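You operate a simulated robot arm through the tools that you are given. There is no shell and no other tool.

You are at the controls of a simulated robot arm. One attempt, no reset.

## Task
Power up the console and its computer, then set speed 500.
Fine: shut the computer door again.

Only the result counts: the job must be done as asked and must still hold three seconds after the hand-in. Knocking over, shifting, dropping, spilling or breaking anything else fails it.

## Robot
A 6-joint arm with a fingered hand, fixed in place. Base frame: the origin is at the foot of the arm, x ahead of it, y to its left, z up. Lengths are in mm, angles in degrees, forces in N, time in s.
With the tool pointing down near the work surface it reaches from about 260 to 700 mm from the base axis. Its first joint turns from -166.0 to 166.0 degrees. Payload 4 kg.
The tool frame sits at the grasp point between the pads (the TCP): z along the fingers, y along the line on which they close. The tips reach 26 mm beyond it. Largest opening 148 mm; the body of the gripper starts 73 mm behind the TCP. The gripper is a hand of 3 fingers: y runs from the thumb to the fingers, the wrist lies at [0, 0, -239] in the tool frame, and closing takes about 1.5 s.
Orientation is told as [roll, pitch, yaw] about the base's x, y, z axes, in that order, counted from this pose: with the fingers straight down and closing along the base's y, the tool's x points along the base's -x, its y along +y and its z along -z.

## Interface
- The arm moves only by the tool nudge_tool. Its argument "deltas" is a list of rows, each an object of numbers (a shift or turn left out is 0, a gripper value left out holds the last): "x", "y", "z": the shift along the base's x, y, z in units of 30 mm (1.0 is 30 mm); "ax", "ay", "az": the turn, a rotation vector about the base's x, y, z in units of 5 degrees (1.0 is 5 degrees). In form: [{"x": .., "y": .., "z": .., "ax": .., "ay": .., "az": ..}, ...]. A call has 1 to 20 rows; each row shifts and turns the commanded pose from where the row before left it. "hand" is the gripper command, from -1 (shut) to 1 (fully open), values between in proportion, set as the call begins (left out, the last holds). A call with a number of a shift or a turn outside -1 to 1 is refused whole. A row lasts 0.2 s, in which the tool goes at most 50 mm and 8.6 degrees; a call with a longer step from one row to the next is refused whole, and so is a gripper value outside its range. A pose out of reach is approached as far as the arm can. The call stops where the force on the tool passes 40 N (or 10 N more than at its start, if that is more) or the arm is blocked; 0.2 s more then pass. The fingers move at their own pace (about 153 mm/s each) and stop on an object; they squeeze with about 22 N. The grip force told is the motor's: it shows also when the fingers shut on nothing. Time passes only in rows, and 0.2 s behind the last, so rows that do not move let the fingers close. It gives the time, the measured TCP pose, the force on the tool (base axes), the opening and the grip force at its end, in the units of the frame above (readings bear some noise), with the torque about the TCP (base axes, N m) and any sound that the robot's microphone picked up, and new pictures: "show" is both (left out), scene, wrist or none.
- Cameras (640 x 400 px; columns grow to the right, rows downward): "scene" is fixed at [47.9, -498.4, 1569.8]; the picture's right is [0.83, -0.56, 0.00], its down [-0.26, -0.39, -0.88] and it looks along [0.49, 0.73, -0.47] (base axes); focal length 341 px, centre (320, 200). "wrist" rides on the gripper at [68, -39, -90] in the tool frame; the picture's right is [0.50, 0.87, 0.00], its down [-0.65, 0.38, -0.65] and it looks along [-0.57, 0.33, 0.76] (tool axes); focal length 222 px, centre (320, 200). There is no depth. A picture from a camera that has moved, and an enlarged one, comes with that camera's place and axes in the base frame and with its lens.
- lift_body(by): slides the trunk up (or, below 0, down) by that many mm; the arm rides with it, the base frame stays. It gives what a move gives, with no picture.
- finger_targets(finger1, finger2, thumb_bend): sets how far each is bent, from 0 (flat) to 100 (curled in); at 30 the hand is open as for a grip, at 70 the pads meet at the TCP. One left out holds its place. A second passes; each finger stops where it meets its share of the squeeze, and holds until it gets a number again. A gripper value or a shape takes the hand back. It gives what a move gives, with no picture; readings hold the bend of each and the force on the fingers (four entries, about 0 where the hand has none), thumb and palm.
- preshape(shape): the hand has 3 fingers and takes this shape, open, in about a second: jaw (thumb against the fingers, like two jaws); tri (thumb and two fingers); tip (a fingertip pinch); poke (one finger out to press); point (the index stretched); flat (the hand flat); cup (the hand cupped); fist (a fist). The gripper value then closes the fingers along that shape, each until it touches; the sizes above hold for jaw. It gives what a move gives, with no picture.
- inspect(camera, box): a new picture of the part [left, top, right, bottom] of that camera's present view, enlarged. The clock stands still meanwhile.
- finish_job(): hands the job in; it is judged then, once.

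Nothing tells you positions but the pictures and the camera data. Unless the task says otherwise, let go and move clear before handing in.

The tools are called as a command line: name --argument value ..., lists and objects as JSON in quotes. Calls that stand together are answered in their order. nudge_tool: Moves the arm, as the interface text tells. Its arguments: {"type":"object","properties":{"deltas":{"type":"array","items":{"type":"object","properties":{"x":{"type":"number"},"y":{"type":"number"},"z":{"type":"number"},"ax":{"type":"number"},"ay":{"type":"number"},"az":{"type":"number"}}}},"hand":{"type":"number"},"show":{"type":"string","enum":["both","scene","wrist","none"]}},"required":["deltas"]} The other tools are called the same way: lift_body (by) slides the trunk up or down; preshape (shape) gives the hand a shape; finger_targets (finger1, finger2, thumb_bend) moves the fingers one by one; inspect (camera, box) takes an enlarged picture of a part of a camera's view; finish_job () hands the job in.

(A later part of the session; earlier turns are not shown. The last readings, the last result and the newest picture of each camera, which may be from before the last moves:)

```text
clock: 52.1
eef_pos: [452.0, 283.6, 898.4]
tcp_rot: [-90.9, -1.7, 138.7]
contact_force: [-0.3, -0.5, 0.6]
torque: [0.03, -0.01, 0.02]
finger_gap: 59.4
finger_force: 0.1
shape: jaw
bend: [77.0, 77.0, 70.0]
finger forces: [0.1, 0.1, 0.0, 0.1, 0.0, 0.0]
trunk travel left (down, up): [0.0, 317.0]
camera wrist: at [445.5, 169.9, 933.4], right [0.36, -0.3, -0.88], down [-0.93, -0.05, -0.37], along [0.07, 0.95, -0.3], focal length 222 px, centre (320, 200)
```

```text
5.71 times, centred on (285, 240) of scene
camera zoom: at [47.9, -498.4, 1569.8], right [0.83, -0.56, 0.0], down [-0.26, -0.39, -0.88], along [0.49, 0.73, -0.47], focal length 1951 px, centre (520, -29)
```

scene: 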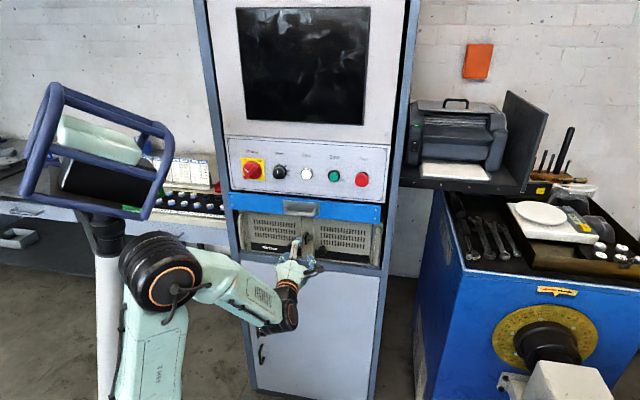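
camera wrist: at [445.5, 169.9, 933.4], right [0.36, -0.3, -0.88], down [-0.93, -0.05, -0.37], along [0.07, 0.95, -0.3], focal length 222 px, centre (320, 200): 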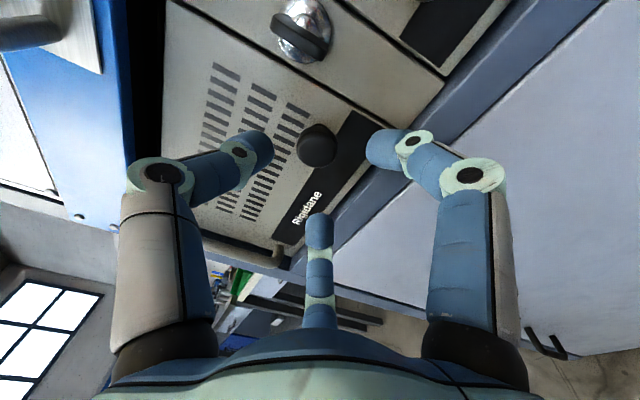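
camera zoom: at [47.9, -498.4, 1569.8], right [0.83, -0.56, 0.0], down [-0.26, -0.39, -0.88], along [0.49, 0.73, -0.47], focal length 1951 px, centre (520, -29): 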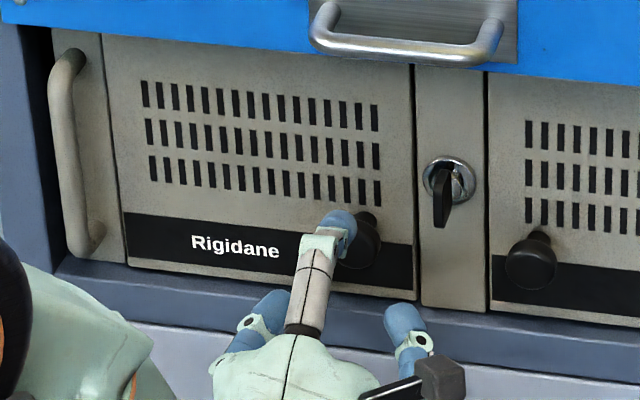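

The tool axis points straight at the knob. I'll advance until the fingertips are around the mushroom head.

nudge_tool --deltas '[{"x": 0.384, "y": 0.44}, {"x": 0.384, "y": 0.44}, {"x": 0.0877, "y": 0.1}, {"x": 0.0877, "y": 0.1}, {"x": 0.0877, "y": 0.1}, {}]' --show "none"

inspect --camera "wrist" --box '[220, 60, 420, 230]'

inspect --camera "scene" --box '[235, 205, 335, 275]'

```text
clock: 53.5
eef_pos: [483.5, 319.1, 898.2]
tcp_rot: [-90.9, -1.9, 138.8]
contact_force: [-1.3, -2.2, -0.7]
torque: [-0.02, 0.08, -0.11]
finger_gap: 59.8
finger_force: 0.0
shape: jaw
bend: [77.0, 77.0, 70.0]
finger forces: [2.5, 0.0, 0.1, 0.1, 0.1, 0.0]
trunk travel left (down, up): [0.0, 317.0]
```

```text
2.35 times, centred on (320, 145) of wrist
camera zoom: at [476.2, 206.0, 933.2], right [0.36, -0.3, -0.88], down [-0.93, -0.05, -0.37], along [0.07, 0.95, -0.3], focal length 523 px, centre (320, 329)
```

zoom: 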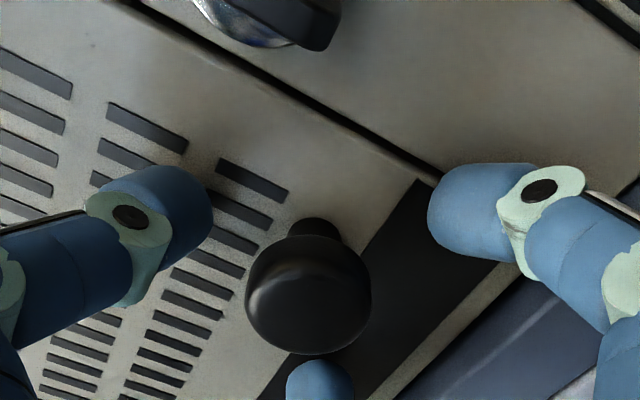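

```text
5.71 times, centred on (285, 240) of scene
camera zoom: at [47.9, -498.4, 1569.8], right [0.83, -0.56, 0.0], down [-0.26, -0.39, -0.88], along [0.49, 0.73, -0.47], focal length 1951 px, centre (520, -29)
```

zoom: 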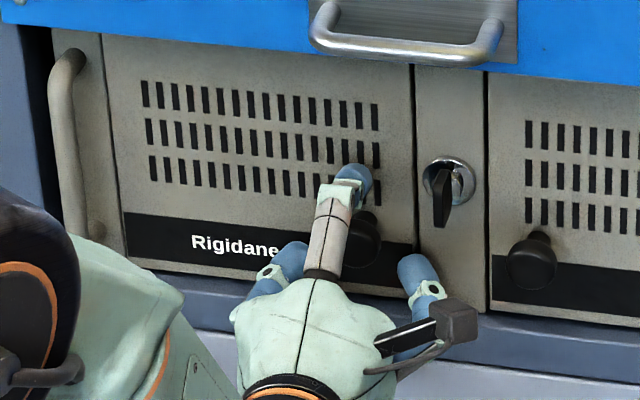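

A fingertip just touches the door face, so the depth is right. I'll back off 1 mm and close on the knob.

nudge_tool --deltas '[{"x": -0.022, "y": -0.025}, {}, {}, {}, {}, {}, {}]' --hand -1 --show "none"

inspect --camera "wrist" --box '[220, 60, 420, 230]'

inspect --camera "scene" --box '[235, 205, 335, 275]'

```text
clock: 55.1
eef_pos: [481.2, 320.2, 899.1]
tcp_rot: [-91.0, -1.9, 138.9]
contact_force: [1.7, 17.1, 14.5]
torque: [0.1, -0.11, 0.13]
finger_gap: 13.8
finger_force: 21.9
shape: jaw
bend: [79.0, 70.0, 72.0]
finger forces: [10.9, 20.6, 0.0, 0.0, 26.5, 0.0]
trunk travel left (down, up): [0.0, 317.0]
```

```text
2.35 times, centred on (320, 145) of wrist
camera zoom: at [474.7, 206.6, 933.4], right [0.37, -0.3, -0.88], down [-0.93, -0.05, -0.37], along [0.07, 0.95, -0.3], focal length 523 px, centre (320, 329)
```

zoom: 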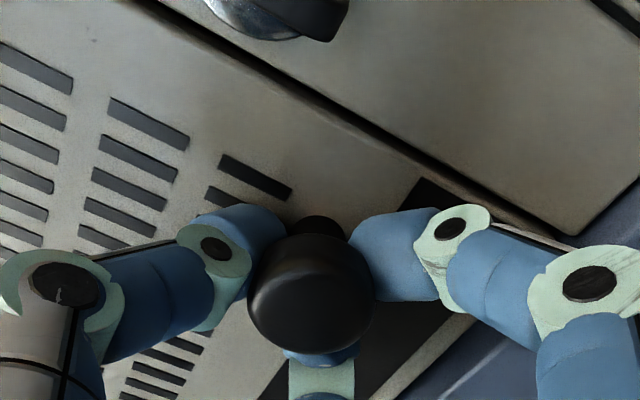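

```text
5.71 times, centred on (285, 240) of scene
camera zoom: at [47.9, -498.4, 1569.8], right [0.83, -0.56, 0.0], down [-0.26, -0.39, -0.88], along [0.49, 0.73, -0.47], focal length 1951 px, centre (520, -29)
```

zoom: 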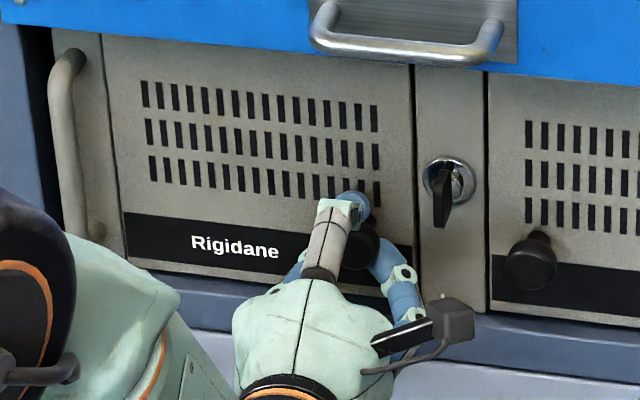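

The fingers have hooked behind the mushroom head. I'll pull out gently to see if the door moves.

nudge_tool --deltas '[{"x": -0.068, "y": -0.073}, {"x": -0.068, "y": -0.073}, {"x": -0.068, "y": -0.073}, {"x": -0.068, "y": -0.073}, {}]' --show "none"

inspect --camera "scene" --box '[235, 205, 335, 275]'

inspect --camera "wrist" --box '[120, 0, 520, 250]'

```text
clock: 55.6
eef_pos: [480.5, 319.1, 899.7]
tcp_rot: [-91.1, -1.6, 139.0]
contact_force: [14.3, 23.8, 6.2]
torque: [0.06, 0.01, 0.03]
finger_gap: 11.7
finger_force: 21.6
shape: jaw
bend: [78.0, 70.0, 71.0]
finger forces: [12.9, 23.9, 0.0, 0.0, 25.2, 0.0]
trunk travel left (down, up): [0.0, 317.0]
stopped in row 2: the force on the tool passed its limit at 42 N (the readings are from after the stop); the commanded pose is now the measured one
```

```text
5.71 times, centred on (285, 240) of scene
camera zoom: at [47.9, -498.4, 1569.8], right [0.83, -0.56, 0.0], down [-0.26, -0.39, -0.88], along [0.49, 0.73, -0.47], focal length 1951 px, centre (520, -29)
```

zoom: 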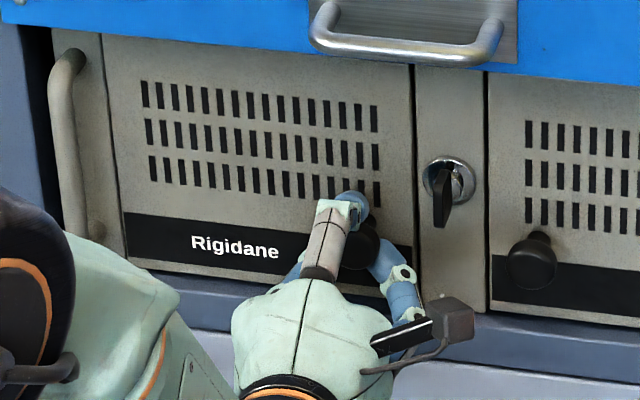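

```text
1.60 times, centred on (320, 125) of wrist
camera zoom: at [473.9, 205.8, 934.6], right [0.37, -0.3, -0.88], down [-0.93, -0.05, -0.37], along [0.07, 0.95, -0.29], focal length 355 px, centre (320, 320)
```

zoom: 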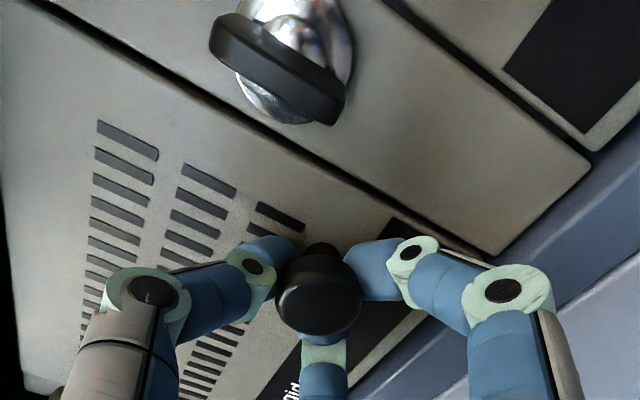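

The door doesn't yield to about 27 N, so it's most likely locked by the key between the doors. I'll let go, back off and look at the key up close.

nudge_tool --deltas '[{}, {}, {}, {"x": -0.3, "y": -0.33}, {"x": -0.5, "y": -0.55}, {"x": -0.5, "y": -0.55}, {}]' --hand -0.2 --show "none"

nudge_tool --deltas '[{"ax": -0.766, "ay": -0.824, "x": 0.11, "y": -0.1}, {"ax": -0.766, "ay": -0.824, "x": 0.11, "y": -0.1}, {"ax": -0.766, "ay": -0.824, "x": 0.11, "y": -0.1}, {"ax": -0.766, "ay": -0.824, "x": 0.11, "y": -0.1}, {"ax": -0.766, "ay": -0.824, "x": 0.11, "y": -0.1}, {"ax": -0.766, "ay": -0.824, "x": 0.11, "y": -0.1}, {"ax": -0.766, "ay": -0.824, "x": 0.11, "y": -0.1}, {"ax": -0.766, "ay": -0.824, "x": 0.11, "y": -0.1}, {"ax": -0.766, "ay": -0.824, "x": 0.11, "y": -0.1}, {"ax": -0.766, "ay": -0.824, "x": 0.11, "y": -0.1}, {"ax": -0.766, "ay": -0.824, "x": 0.11, "y": -0.1}, {"ax": -0.766, "ay": -0.824, "x": 0.11, "y": -0.1}, {"ax": -0.766, "ay": -0.824, "x": 0.06, "y": -0.06}, {"ax": -0.766, "ay": -0.824}, {"ax": -0.766, "ay": -0.824}, {"ax": -0.766, "ay": -0.824}, {}]' --show "both"

inspect --camera "wrist" --box '[180, 20, 420, 220]'

inspect --camera "scene" --box '[265, 205, 365, 275]'

```text
clock: 57.2
eef_pos: [439.7, 272.4, 899.9]
tcp_rot: [-91.2, -1.8, 138.8]
contact_force: [0.6, -0.6, 0.2]
torque: [-0.02, 0.02, 0.01]
finger_gap: 58.9
finger_force: 0.0
shape: jaw
bend: [77.0, 77.0, 70.0]
finger forces: [0.1, 0.0, 0.0, 0.1, 0.1, 0.0]
trunk travel left (down, up): [0.0, 317.0]
```

```text
clock: 60.9
eef_pos: [482.7, 235.2, 899.7]
tcp_rot: [-44.8, 87.6, -176.7]
contact_force: [-1.2, -0.1, -0.1]
torque: [0.02, 0.03, -0.03]
finger_gap: 58.8
finger_force: 0.0
shape: jaw
bend: [77.0, 77.0, 70.0]
finger forces: [0.0, 0.0, 0.0, 0.1, 0.0, 0.0]
trunk travel left (down, up): [0.0, 317.0]
camera wrist: at [397.0, 194.5, 970.4], right [0.67, -0.58, 0.47], down [-0.18, -0.74, -0.65], along [0.72, 0.34, -0.6], focal length 222 px, centre (320, 200)
```

scene: 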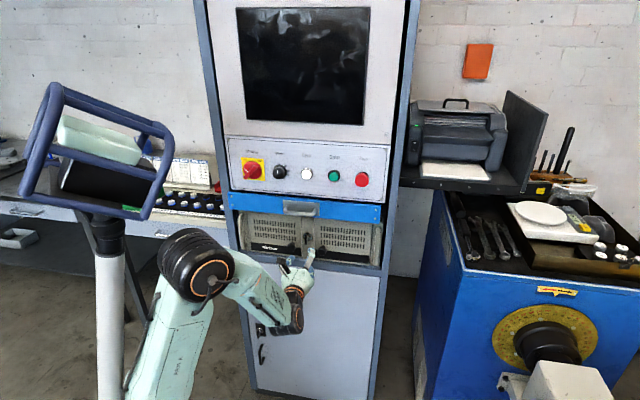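
wrist: 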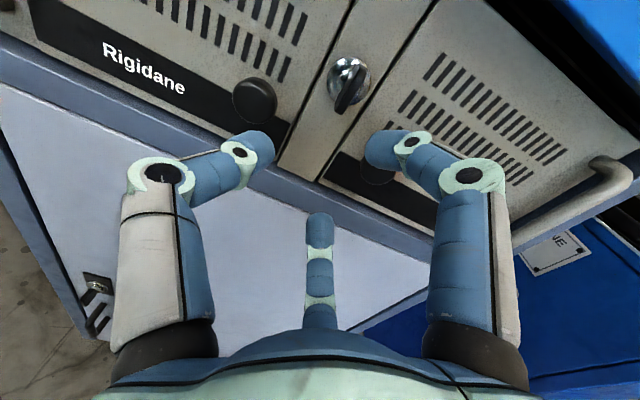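

```text
2.00 times, centred on (300, 120) of wrist
camera zoom: at [397.0, 194.5, 970.4], right [0.67, -0.58, 0.47], down [-0.18, -0.74, -0.65], along [0.72, 0.34, -0.6], focal length 444 px, centre (360, 360)
```

zoom: 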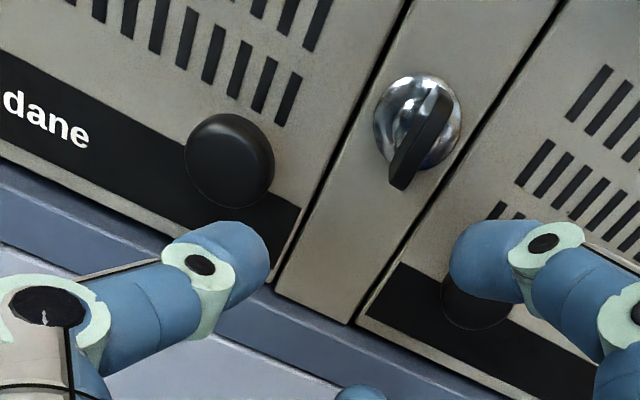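

```text
5.71 times, centred on (315, 240) of scene
camera zoom: at [47.9, -498.4, 1569.8], right [0.83, -0.56, 0.0], down [-0.26, -0.39, -0.88], along [0.49, 0.73, -0.47], focal length 1951 px, centre (349, -29)
```

zoom: 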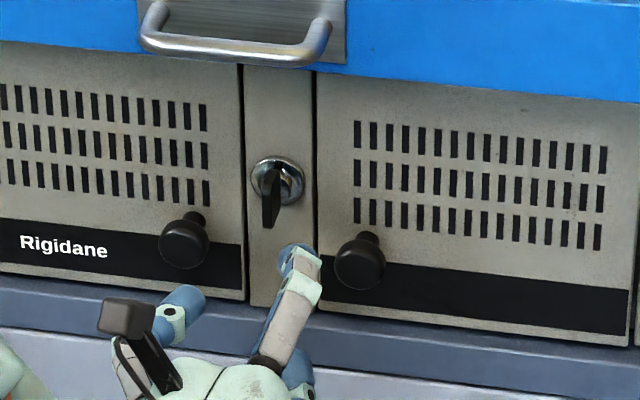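

The key's bow is a vertical plate centred near a=191.5, z=939, n≈569. I'll line up with the thumb on the left and the fingers on the right, then move in.

nudge_tool --deltas '[{"x": -0.05, "y": 0.045, "z": 0.65}, {"z": 0.65}, {"x": 0.34, "y": 0.366}, {"x": 0.34, "y": 0.366}, {}]' --show "none"

inspect --camera "wrist" --box '[200, 60, 440, 260]'

inspect --camera "scene" --box '[265, 205, 365, 275]'

```text
clock: 62.0
eef_pos: [501.6, 259.6, 940.0]
tcp_rot: [-45.8, 87.6, -177.6]
contact_force: [0.0, 1.3, 0.5]
torque: [-0.02, -0.02, -0.01]
finger_gap: 58.9
finger_force: 0.1
shape: jaw
bend: [77.0, 77.0, 70.0]
finger forces: [0.1, 0.1, 0.1, 0.0, 0.0, 0.0]
trunk travel left (down, up): [0.0, 317.0]
```

```text
2.00 times, centred on (320, 160) of wrist
camera zoom: at [416.4, 218.3, 1010.0], right [0.67, -0.58, 0.47], down [-0.18, -0.74, -0.65], along [0.72, 0.34, -0.6], focal length 444 px, centre (320, 280)
```

zoom: 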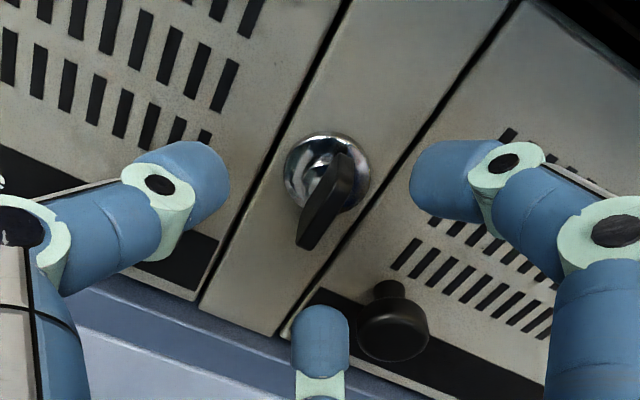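

```text
5.71 times, centred on (315, 240) of scene
camera zoom: at [47.9, -498.4, 1569.8], right [0.83, -0.56, 0.0], down [-0.26, -0.39, -0.88], along [0.49, 0.73, -0.47], focal length 1951 px, centre (349, -29)
```

zoom: 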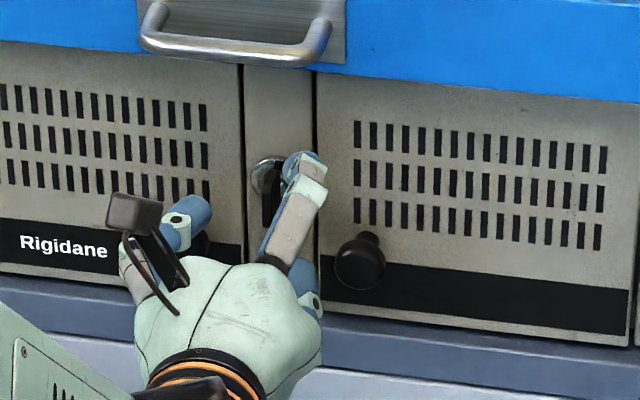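

The key is centred between the fingers. I'll advance 22 mm.

nudge_tool --deltas '[{"x": 0.18, "y": 0.195}, {"x": 0.16, "y": 0.17}, {"x": 0.08, "y": 0.086}, {"x": 0.08, "y": 0.086}, {}]' --show "none"

inspect --camera "wrist" --box '[200, 60, 440, 260]'

inspect --camera "scene" --box '[265, 205, 365, 275]'

```text
clock: 63.2
eef_pos: [516.6, 274.8, 939.4]
tcp_rot: [-45.7, 87.5, -177.6]
contact_force: [0.1, 0.0, -1.2]
torque: [0.0, 0.0, -0.01]
finger_gap: 59.0
finger_force: 0.1
shape: jaw
bend: [77.0, 77.0, 70.0]
finger forces: [0.1, 0.0, 0.0, 0.0, 0.1, 0.0]
trunk travel left (down, up): [0.0, 317.0]
```

```text
2.00 times, centred on (320, 160) of wrist
camera zoom: at [431.2, 233.9, 1009.6], right [0.67, -0.58, 0.47], down [-0.18, -0.74, -0.65], along [0.72, 0.34, -0.6], focal length 444 px, centre (320, 280)
```

zoom: 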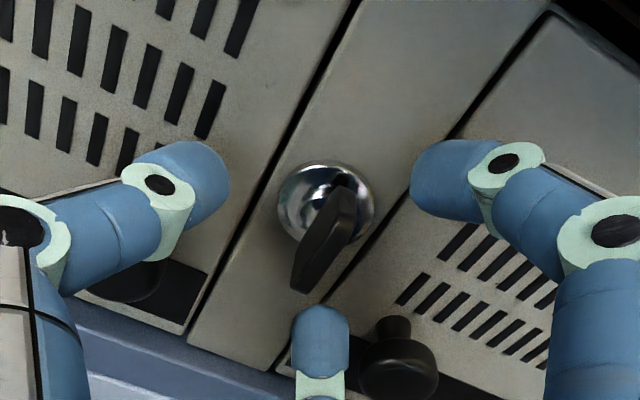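

```text
5.71 times, centred on (315, 240) of scene
camera zoom: at [47.9, -498.4, 1569.8], right [0.83, -0.56, 0.0], down [-0.26, -0.39, -0.88], along [0.49, 0.73, -0.47], focal length 1951 px, centre (349, -29)
```

zoom: 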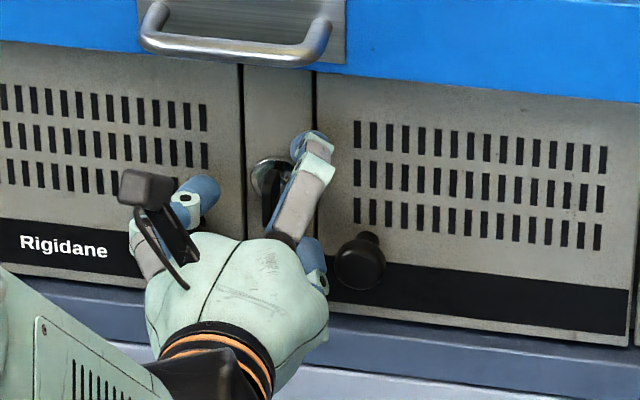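

The bow sits right between the pads, so I'll close on it.

nudge_tool --deltas '[{}, {}, {}, {}, {}, {}]' --hand -1 --show "none"

inspect --camera "wrist" --box '[200, 60, 440, 260]'

inspect --camera "scene" --box '[265, 205, 365, 275]'

```text
clock: 64.7
eef_pos: [516.6, 274.9, 938.9]
tcp_rot: [-45.7, 87.5, -177.7]
contact_force: [3.3, 2.2, 1.5]
torque: [0.03, -0.03, 0.0]
finger_gap: 5.8
finger_force: 21.9
shape: jaw
bend: [74.0, 75.0, 70.0]
finger forces: [17.1, 16.2, 0.1, 0.0, 21.7, 0.0]
trunk travel left (down, up): [0.0, 317.0]
```

```text
2.00 times, centred on (320, 160) of wrist
camera zoom: at [431.3, 234.0, 1009.6], right [0.67, -0.58, 0.47], down [-0.18, -0.74, -0.65], along [0.72, 0.34, -0.6], focal length 444 px, centre (320, 280)
```

zoom: 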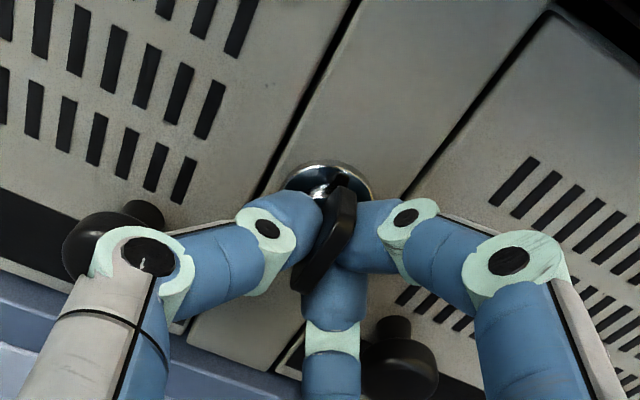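

```text
5.71 times, centred on (315, 240) of scene
camera zoom: at [47.9, -498.4, 1569.8], right [0.83, -0.56, 0.0], down [-0.26, -0.39, -0.88], along [0.49, 0.73, -0.47], focal length 1951 px, centre (349, -29)
```

zoom: 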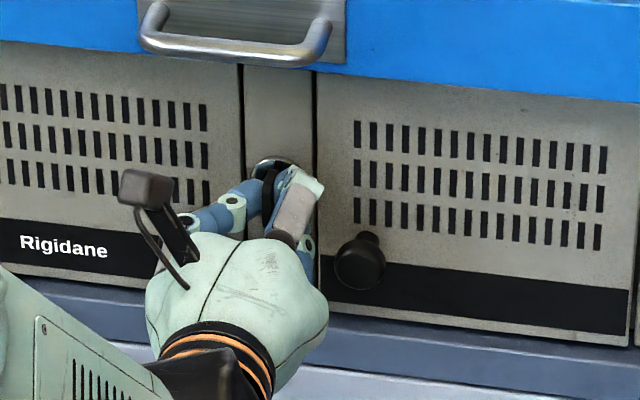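

The key is firmly gripped by all three fingers. I'll try turning it clockwise by about 22° and check the torque.

nudge_tool --deltas '[{"ax": 0.681, "ay": 0.732}, {"ax": 0.681, "ay": 0.732}, {"ax": 0.681, "ay": 0.732}, {"ax": 0.681, "ay": 0.732}, {}]' --show "none"

inspect --camera "wrist" --box '[200, 60, 440, 260]'

inspect --camera "scene" --box '[265, 205, 365, 275]'

```text
clock: 65.8
eef_pos: [516.9, 274.4, 938.9]
tcp_rot: [-86.7, 68.1, 141.8]
contact_force: [-0.6, 3.3, 3.5]
torque: [-0.02, -0.04, 0.05]
finger_gap: 5.7
finger_force: 22.0
shape: jaw
bend: [74.0, 75.0, 70.0]
finger forces: [17.1, 16.4, 0.1, 0.1, 23.4, 0.0]
trunk travel left (down, up): [0.0, 317.0]
```

```text
2.00 times, centred on (320, 160) of wrist
camera zoom: at [450.7, 216.0, 1016.9], right [0.75, -0.65, 0.14], down [-0.36, -0.57, -0.73], along [0.56, 0.5, -0.66], focal length 444 px, centre (320, 280)
```

zoom: 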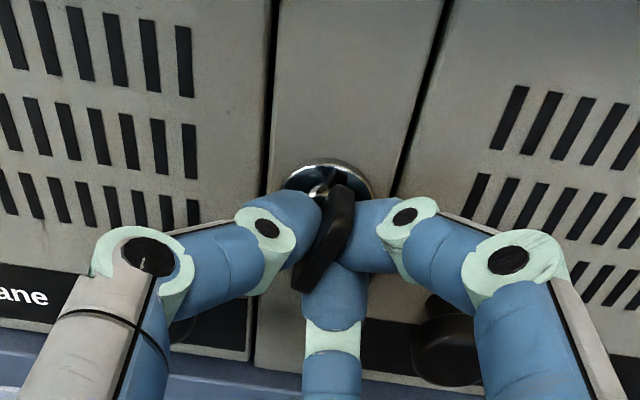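

```text
5.71 times, centred on (315, 240) of scene
camera zoom: at [47.9, -498.4, 1569.8], right [0.83, -0.56, 0.0], down [-0.26, -0.39, -0.88], along [0.49, 0.73, -0.47], focal length 1951 px, centre (349, -29)
```

zoom: 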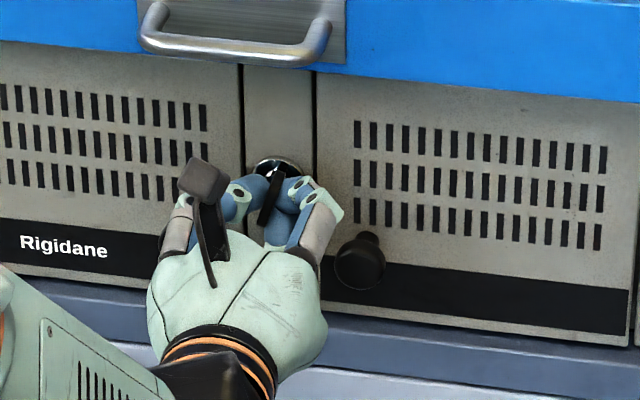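

The key turns clockwise with almost no resistance, so I'll continue to 90°.

nudge_tool --deltas '[{"ax": 0.681, "ay": 0.732}, {"ax": 0.681, "ay": 0.732}, {"ax": 0.681, "ay": 0.732}, {"ax": 0.681, "ay": 0.732}, {"ax": 0.681, "ay": 0.732}, {"ax": 0.681, "ay": 0.732}, {"ax": 0.681, "ay": 0.732}, {}]' --show "none"

nudge_tool --deltas '[{"ax": 0.681, "ay": 0.732}, {"ax": 0.681, "ay": 0.732}, {"ax": 0.681, "ay": 0.732}, {"ax": 0.681, "ay": 0.732}, {"ax": 0.681, "ay": 0.732}, {"ax": 0.681, "ay": 0.732}, {"ax": 0.681, "ay": 0.732}, {}]' --show "none"

inspect --camera "wrist" --box '[200, 60, 440, 260]'

inspect --camera "scene" --box '[265, 205, 365, 275]'

```text
clock: 67.7
eef_pos: [515.4, 275.7, 939.1]
tcp_rot: [-90.0, 33.2, 139.1]
contact_force: [2.6, 5.2, 4.2]
torque: [0.08, -0.11, 0.04]
finger_gap: 5.5
finger_force: 22.2
shape: jaw
bend: [74.0, 75.0, 70.0]
finger forces: [17.1, 16.5, 0.0, 0.0, 24.2, 0.1]
trunk travel left (down, up): [0.0, 317.0]
```

```text
clock: 69.5
eef_pos: [516.0, 275.3, 938.3]
tcp_rot: [-91.1, -1.8, 138.9]
contact_force: [-3.2, 6.5, 3.8]
torque: [0.12, -0.11, 0.08]
finger_gap: 5.6
finger_force: 22.0
shape: jaw
bend: [74.0, 75.0, 70.0]
finger forces: [18.1, 18.1, 0.0, 0.0, 25.2, 0.1]
trunk travel left (down, up): [0.0, 317.0]
```

```text
2.00 times, centred on (320, 160) of wrist
camera zoom: at [508.7, 161.9, 973.4], right [0.37, -0.3, -0.88], down [-0.93, -0.05, -0.37], along [0.07, 0.95, -0.29], focal length 444 px, centre (320, 280)
```

zoom: 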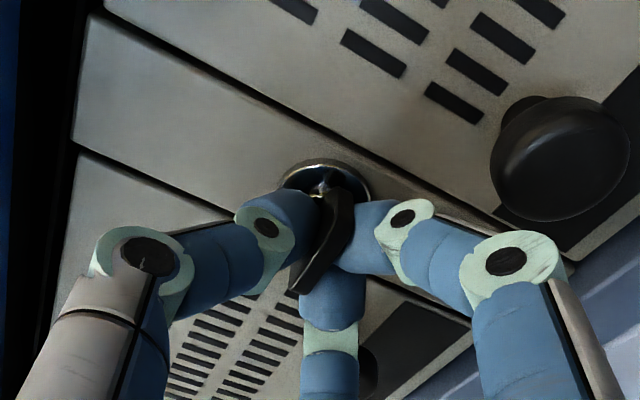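

```text
5.71 times, centred on (315, 240) of scene
camera zoom: at [47.9, -498.4, 1569.8], right [0.83, -0.56, 0.0], down [-0.26, -0.39, -0.88], along [0.49, 0.73, -0.47], focal length 1951 px, centre (349, -29)
```

zoom: 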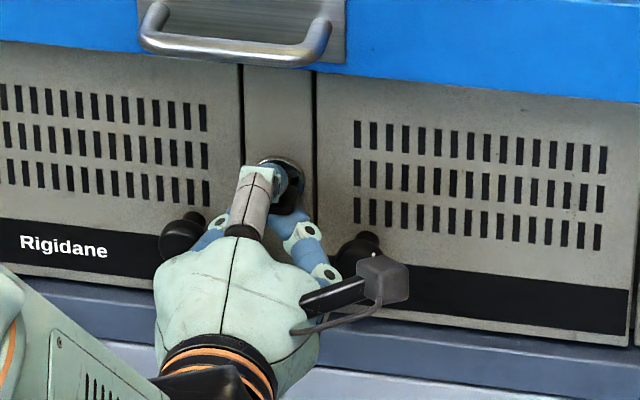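

The key is now horizontal, a quarter turn. I'll release it, back off and return to the left door knob.

nudge_tool --deltas '[{}, {}, {}, {"x": -0.4, "y": -0.46}, {"x": -0.4, "y": -0.46}, {"x": -0.3, "y": -0.33}, {}]' --hand -0.2 --show "none"

inspect --camera "wrist" --box '[200, 60, 440, 260]'

inspect --camera "scene" --box '[265, 205, 365, 275]'

```text
clock: 71.0
eef_pos: [483.4, 237.4, 938.6]
tcp_rot: [-91.1, -1.8, 138.8]
contact_force: [1.4, 0.4, -0.2]
torque: [0.02, -0.03, -0.01]
finger_gap: 58.7
finger_force: 0.1
shape: jaw
bend: [77.0, 77.0, 70.0]
finger forces: [0.0, 0.1, 0.0, 0.1, 0.0, 0.1]
trunk travel left (down, up): [0.0, 317.0]
```

```text
2.00 times, centred on (320, 160) of wrist
camera zoom: at [476.2, 124.0, 972.5], right [0.37, -0.3, -0.88], down [-0.93, -0.05, -0.37], along [0.07, 0.95, -0.29], focal length 444 px, centre (320, 280)
```

zoom: 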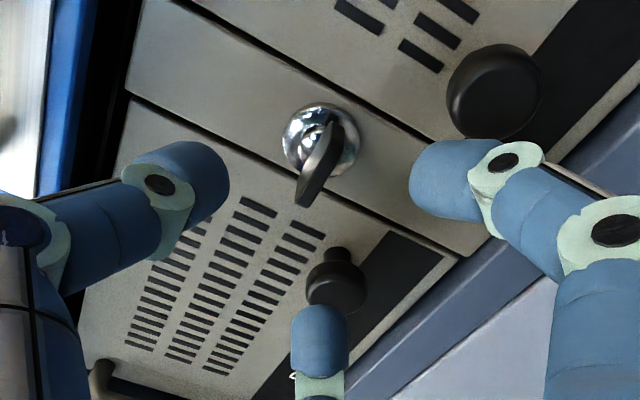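

```text
5.71 times, centred on (315, 240) of scene
camera zoom: at [47.9, -498.4, 1569.8], right [0.83, -0.56, 0.0], down [-0.26, -0.39, -0.88], along [0.49, 0.73, -0.47], focal length 1951 px, centre (349, -29)
```

zoom: 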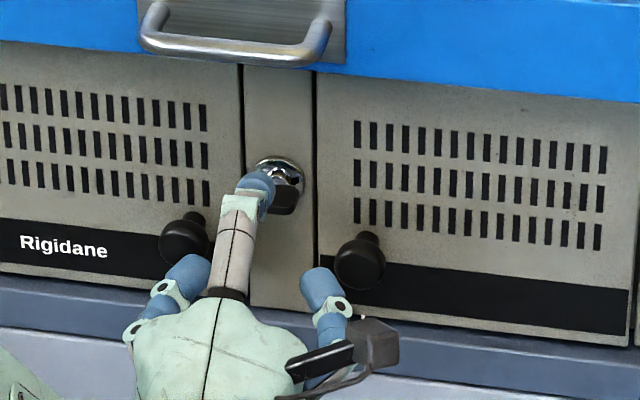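

The key stays horizontal. Now I'll grip the left knob again.

nudge_tool --deltas '[{"x": -0.52, "y": 0.77, "z": -0.67}, {"x": -0.52, "y": 0.77, "z": -0.67}, {"x": 0.384, "y": 0.44}, {"x": 0.384, "y": 0.44}, {"x": 0.0877, "y": 0.1}, {"x": 0.0877, "y": 0.1}, {"x": 0.03, "y": 0.04}, {}]' --show "none"

nudge_tool --deltas '[{}, {}, {}, {}, {}, {}]' --hand -1 --show "none"

inspect --camera "wrist" --box '[220, 60, 420, 230]'

```text
clock: 72.8
eef_pos: [481.0, 317.3, 900.1]
tcp_rot: [-91.1, -1.8, 138.8]
contact_force: [0.0, -0.5, 0.5]
torque: [0.04, 0.0, -0.01]
finger_gap: 58.9
finger_force: 0.1
shape: jaw
bend: [77.0, 77.0, 70.0]
finger forces: [0.0, 0.0, 0.0, 0.0, 0.0, 0.1]
trunk travel left (down, up): [0.0, 317.0]
```

```text
clock: 74.2
eef_pos: [480.3, 319.1, 898.4]
tcp_rot: [-91.2, -1.8, 138.8]
contact_force: [-0.1, 2.6, 1.7]
torque: [-0.17, 0.1, -0.19]
finger_gap: 16.6
finger_force: 22.1
shape: jaw
bend: [74.0, 72.0, 72.0]
finger forces: [18.9, 14.5, 0.1, 0.1, 19.2, 0.0]
trunk travel left (down, up): [0.0, 317.0]
```

```text
2.35 times, centred on (320, 145) of wrist
camera zoom: at [473.5, 204.0, 933.3], right [0.37, -0.3, -0.88], down [-0.93, -0.05, -0.37], along [0.07, 0.95, -0.29], focal length 523 px, centre (320, 329)
```

zoom: 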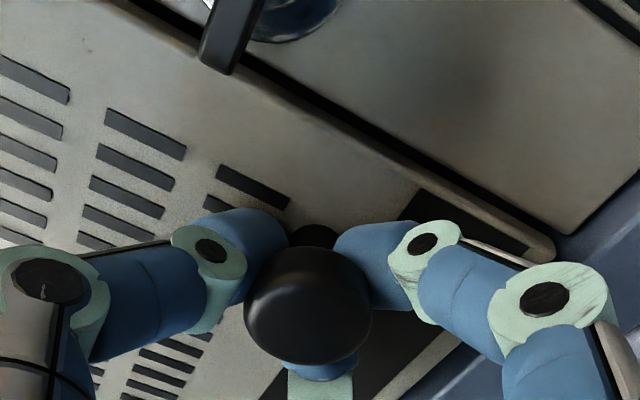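

The grip is good, so I'll pull the door again.

nudge_tool --deltas '[{"x": -0.068, "y": -0.073}, {"x": -0.068, "y": -0.073}, {"x": -0.07, "y": -0.072}, {"x": -0.07, "y": -0.072}, {}]' --show "none"

inspect --camera "scene" --box '[235, 205, 335, 275]'

inspect --camera "wrist" --box '[120, 0, 520, 250]'

```text
clock: 75.5
eef_pos: [471.1, 309.3, 898.5]
tcp_rot: [-91.1, -1.7, 138.8]
contact_force: [-3.5, 10.6, 1.0]
torque: [-0.34, 0.04, -0.34]
finger_gap: 16.6
finger_force: 22.0
shape: jaw
bend: [74.0, 72.0, 72.0]
finger forces: [22.1, 18.4, 0.0, 0.1, 20.5, 0.1]
trunk travel left (down, up): [0.0, 317.0]
```

```text
5.71 times, centred on (285, 240) of scene
camera zoom: at [47.9, -498.4, 1569.8], right [0.83, -0.56, 0.0], down [-0.26, -0.39, -0.88], along [0.49, 0.73, -0.47], focal length 1951 px, centre (520, -29)
```

zoom: 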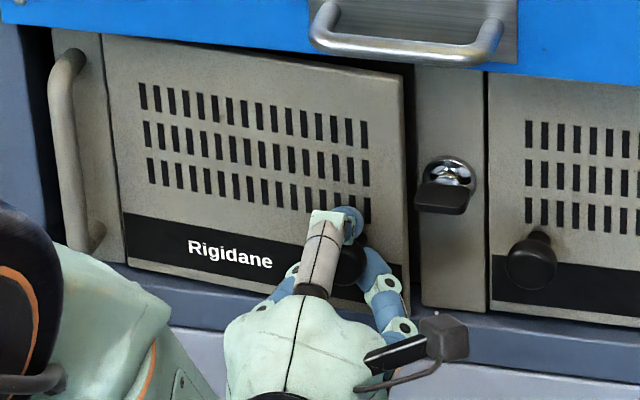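

```text
1.60 times, centred on (320, 125) of wrist
camera zoom: at [464.7, 196.3, 933.5], right [0.37, -0.3, -0.88], down [-0.93, -0.05, -0.37], along [0.07, 0.95, -0.29], focal length 355 px, centre (320, 320)
```

zoom: 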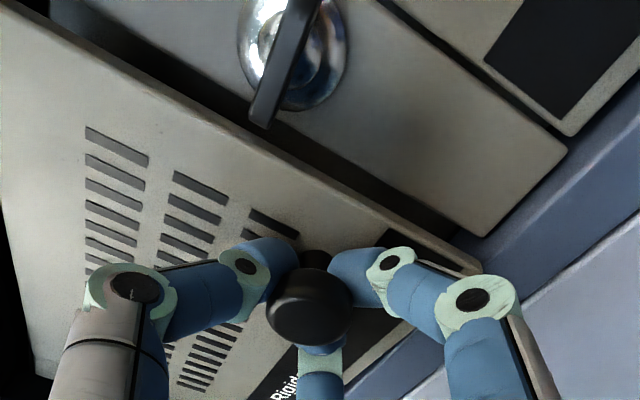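

The door is opening; the key was the lock. I'll continue pulling along the hinge arc.

nudge_tool --deltas '[{"x": -0.21, "y": -0.149}, {"x": -0.21, "y": -0.149}, {"x": -0.195, "y": -0.11}, {"x": -0.195, "y": -0.11}, {"x": -0.2, "y": -0.093}, {"x": -0.2, "y": -0.093}, {"x": -0.21, "y": -0.075}, {"x": -0.21, "y": -0.075}, {}]' --show "both"

inspect --camera "scene" --box '[235, 205, 335, 275]'

inspect --camera "wrist" --box '[120, 0, 520, 250]'

```text
clock: 77.5
eef_pos: [422.5, 284.8, 898.8]
tcp_rot: [-91.0, -1.6, 138.9]
contact_force: [-4.0, 28.2, 6.3]
torque: [0.1, -0.43, -0.24]
finger_gap: 16.3
finger_force: 21.6
shape: jaw
bend: [74.0, 67.0, 73.0]
finger forces: [15.7, 28.9, 0.0, 0.1, 40.6, 0.0]
trunk travel left (down, up): [0.0, 317.0]
camera wrist: at [416.4, 172.2, 933.6], right [0.37, -0.3, -0.88], down [-0.93, -0.05, -0.37], along [0.07, 0.95, -0.3], focal length 222 px, centre (320, 200)
```

scene: 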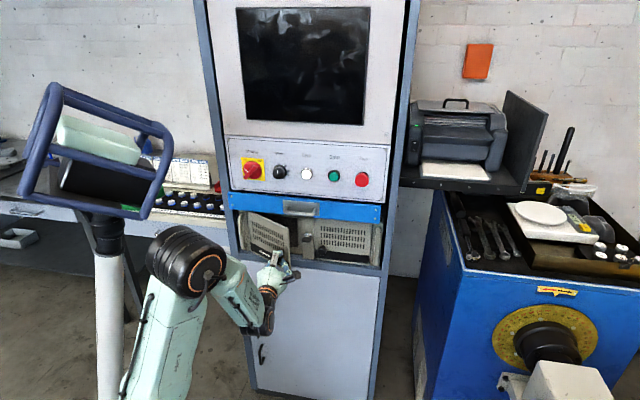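
wrist: 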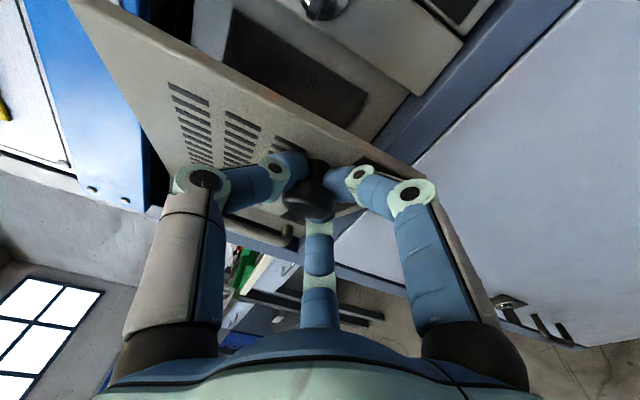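

```text
5.71 times, centred on (285, 240) of scene
camera zoom: at [47.9, -498.4, 1569.8], right [0.83, -0.56, 0.0], down [-0.26, -0.39, -0.88], along [0.49, 0.73, -0.47], focal length 1951 px, centre (520, -29)
```

zoom: 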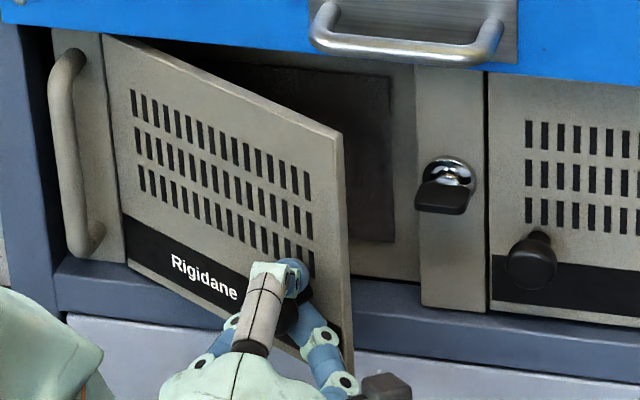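

```text
1.60 times, centred on (320, 125) of wrist
camera zoom: at [416.4, 172.2, 933.6], right [0.37, -0.3, -0.88], down [-0.93, -0.05, -0.37], along [0.07, 0.95, -0.3], focal length 355 px, centre (320, 320)
```

zoom: 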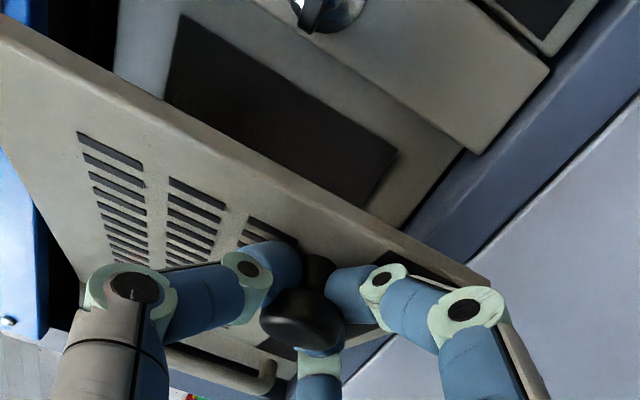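

Inside the left door I see a dark panel. I'll zoom in to see what's there.

inspect --camera "wrist" --box '[200, 0, 380, 120]'

inspect --camera "scene" --box '[255, 205, 315, 250]'

```text
3.33 times, centred on (290, 60) of wrist
camera zoom: at [416.4, 172.2, 933.6], right [0.37, -0.3, -0.88], down [-0.93, -0.05, -0.37], along [0.07, 0.95, -0.3], focal length 740 px, centre (420, 667)
```

zoom: 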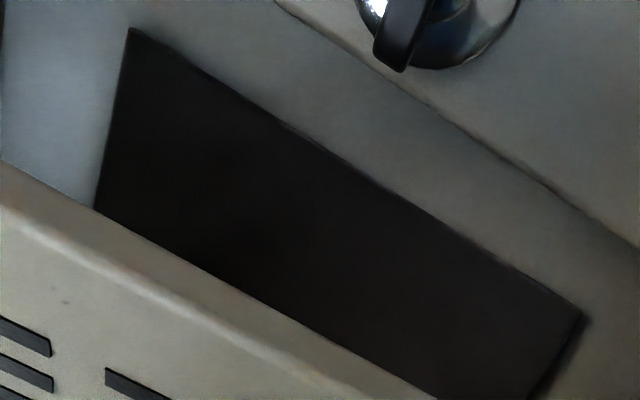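

```text
8.89 times, centred on (285, 228) of scene
camera zoom: at [47.9, -498.4, 1569.8], right [0.83, -0.56, 0.0], down [-0.26, -0.39, -0.88], along [0.49, 0.73, -0.47], focal length 3035 px, centre (631, -44)
```

zoom: 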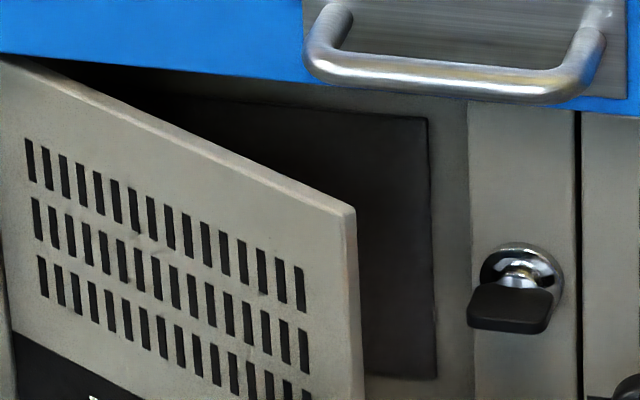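

The visible half is an empty dark panel. I'll let go of the knob, back out and move right so the wrist camera can peek behind the door.

nudge_tool --deltas '[{}, {}, {}, {}]' --hand 0.0 --show "none"

nudge_tool --deltas '[{"x": -0.2, "y": -0.33}, {"x": -0.2, "y": -0.33}, {"x": -0.1, "y": -0.4}, {"x": 0.3, "y": -0.6}, {"x": 0.5, "y": -0.5}, {"x": 0.6, "y": -0.5}, {}]' --show "both"

```text
clock: 78.5
eef_pos: [424.4, 284.2, 898.1]
tcp_rot: [-91.1, -1.9, 138.8]
contact_force: [0.2, 0.3, -0.6]
torque: [0.02, -0.01, -0.01]
finger_gap: 73.4
finger_force: 0.1
shape: jaw
bend: [36.0, 36.0, 70.0]
finger forces: [0.0, 0.1, 0.1, 0.0, 0.1, 0.0]
trunk travel left (down, up): [0.0, 317.0]
```

```text
clock: 80.0
eef_pos: [456.2, 204.5, 898.9]
tcp_rot: [-91.2, -1.8, 138.9]
contact_force: [0.9, 1.3, 0.1]
torque: [-0.01, -0.01, -0.01]
finger_gap: 73.4
finger_force: 0.0
shape: jaw
bend: [36.0, 36.0, 70.0]
finger forces: [0.0, 0.0, 0.0, 0.1, 0.0, 0.1]
out of reach, approached as far as the arm can: row 3
trunk travel left (down, up): [0.0, 317.0]
camera wrist: at [447.0, 90.1, 932.5], right [0.37, -0.3, -0.88], down [-0.93, -0.05, -0.37], along [0.07, 0.95, -0.29], focal length 222 px, centre (320, 200)
```

scene: 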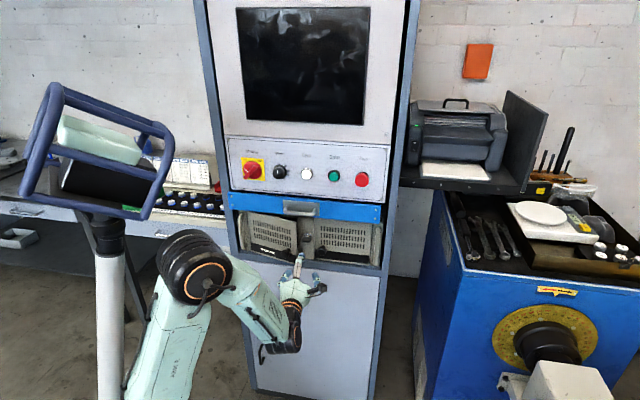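
wrist: 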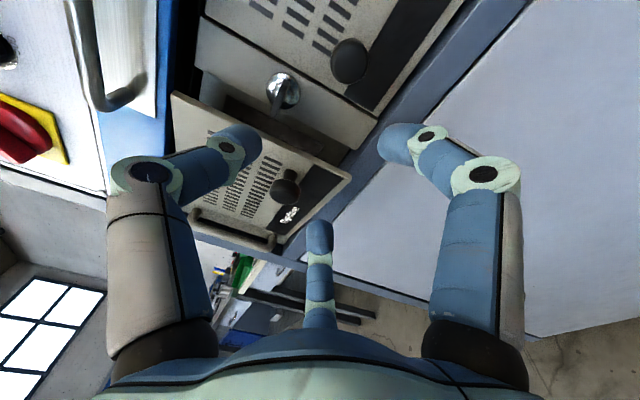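

inspect --camera "scene" --box '[235, 205, 335, 275]'

nudge_tool --deltas '[{"x": 0.7, "y": -0.65}, {"x": 0.8, "y": -0.25}, {"x": 0.4, "y": 0.4}, {}]' --show "wrist"

```text
5.71 times, centred on (285, 240) of scene
camera zoom: at [47.9, -498.4, 1569.8], right [0.83, -0.56, 0.0], down [-0.26, -0.39, -0.88], along [0.49, 0.73, -0.47], focal length 1951 px, centre (520, -29)
```

zoom: 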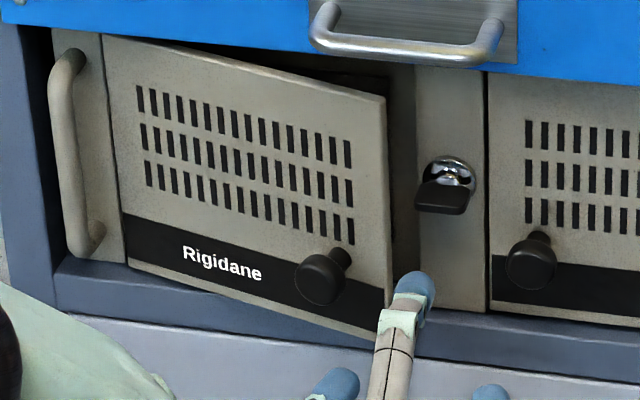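

```text
clock: 81.0
eef_pos: [510.6, 190.1, 899.0]
tcp_rot: [-91.2, -1.9, 138.8]
contact_force: [0.2, -0.9, 0.9]
torque: [-0.01, -0.01, -0.02]
finger_gap: 73.6
finger_force: 0.0
shape: jaw
bend: [36.0, 36.0, 70.0]
finger forces: [0.1, 0.0, 0.0, 0.0, 0.1, 0.0]
trunk travel left (down, up): [0.0, 317.0]
camera wrist: at [503.6, 76.3, 933.1], right [0.37, -0.3, -0.88], down [-0.93, -0.05, -0.37], along [0.07, 0.95, -0.29], focal length 222 px, centre (320, 200)
```

wrist: 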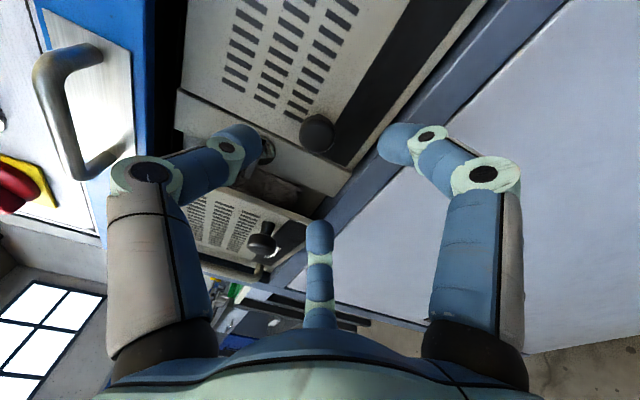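

The door swung partly back but stays ajar. I'll inspect the gap from this angle.

inspect --camera "wrist" --box '[180, 130, 360, 270]'

inspect --camera "scene" --box '[235, 205, 335, 275]'

```text
2.86 times, centred on (270, 200) of wrist
camera zoom: at [503.6, 76.3, 933.1], right [0.37, -0.3, -0.88], down [-0.93, -0.05, -0.37], along [0.07, 0.95, -0.29], focal length 635 px, centre (463, 200)
```

zoom: 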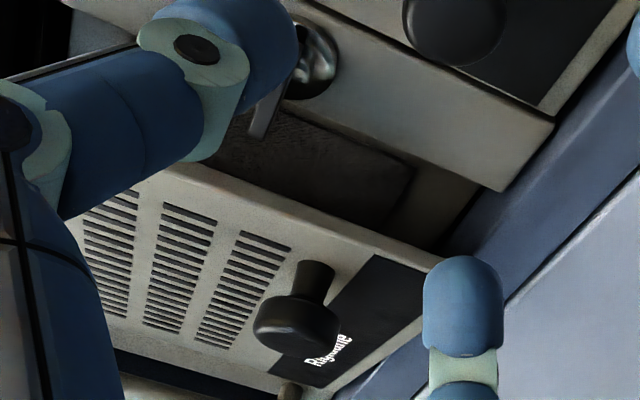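

```text
5.71 times, centred on (285, 240) of scene
camera zoom: at [47.9, -498.4, 1569.8], right [0.83, -0.56, 0.0], down [-0.26, -0.39, -0.88], along [0.49, 0.73, -0.47], focal length 1951 px, centre (520, -29)
```

zoom: 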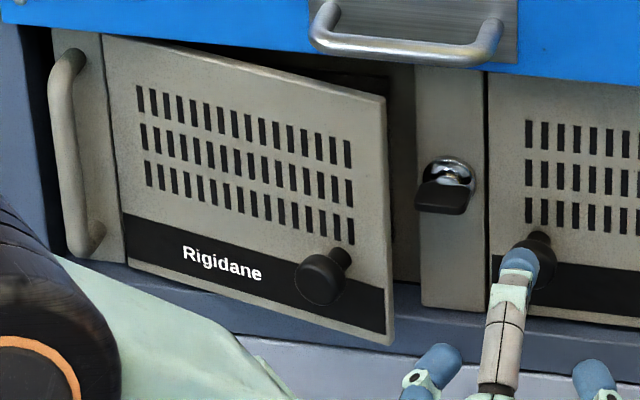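

That's a foam air filter, so the power switch should be behind the right door. The hand is already lined up with the right knob (a≈245, z≈901), so I'll move in.

nudge_tool --deltas '[{"x": 0.44, "y": 0.503}, {"x": 0.44, "y": 0.503}, {"x": 0.33, "y": 0.377}, {}]' --hand -0.15 --show "none"

inspect --camera "wrist" --box '[220, 60, 420, 230]'

inspect --camera "scene" --box '[265, 205, 365, 275]'

```text
clock: 82.0
eef_pos: [548.0, 230.8, 899.9]
tcp_rot: [-91.2, -1.8, 138.7]
contact_force: [-0.6, -0.2, 0.0]
torque: [0.0, 0.04, 0.01]
finger_gap: 63.5
finger_force: 0.1
shape: jaw
bend: [77.0, 77.0, 70.0]
finger forces: [0.0, 0.0, 0.0, 0.0, 0.0, 0.0]
trunk travel left (down, up): [0.0, 317.0]
```

```text
2.35 times, centred on (320, 145) of wrist
camera zoom: at [540.5, 118.4, 933.6], right [0.37, -0.3, -0.88], down [-0.93, -0.05, -0.37], along [0.07, 0.95, -0.29], focal length 523 px, centre (320, 329)
```

zoom: 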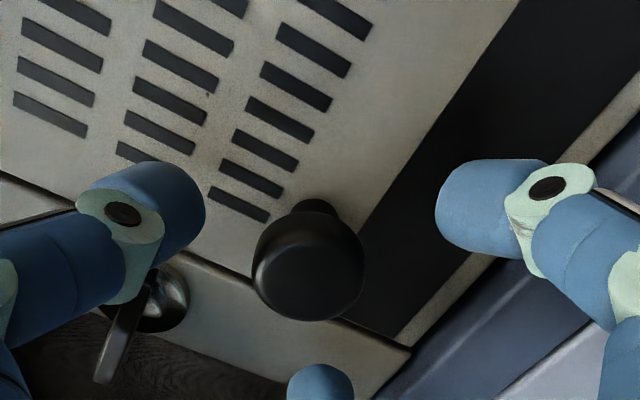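

```text
5.71 times, centred on (315, 240) of scene
camera zoom: at [47.9, -498.4, 1569.8], right [0.83, -0.56, 0.0], down [-0.26, -0.39, -0.88], along [0.49, 0.73, -0.47], focal length 1951 px, centre (349, -29)
```

zoom: 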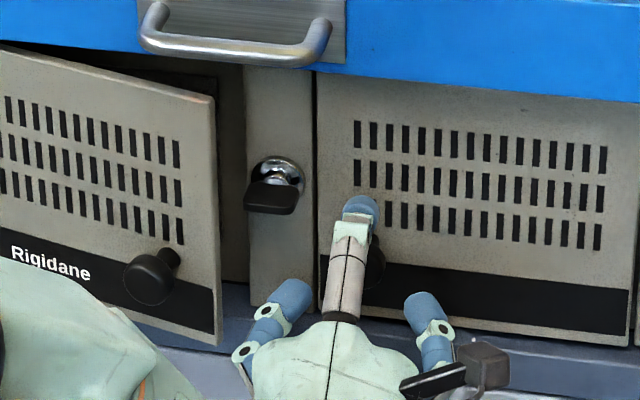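

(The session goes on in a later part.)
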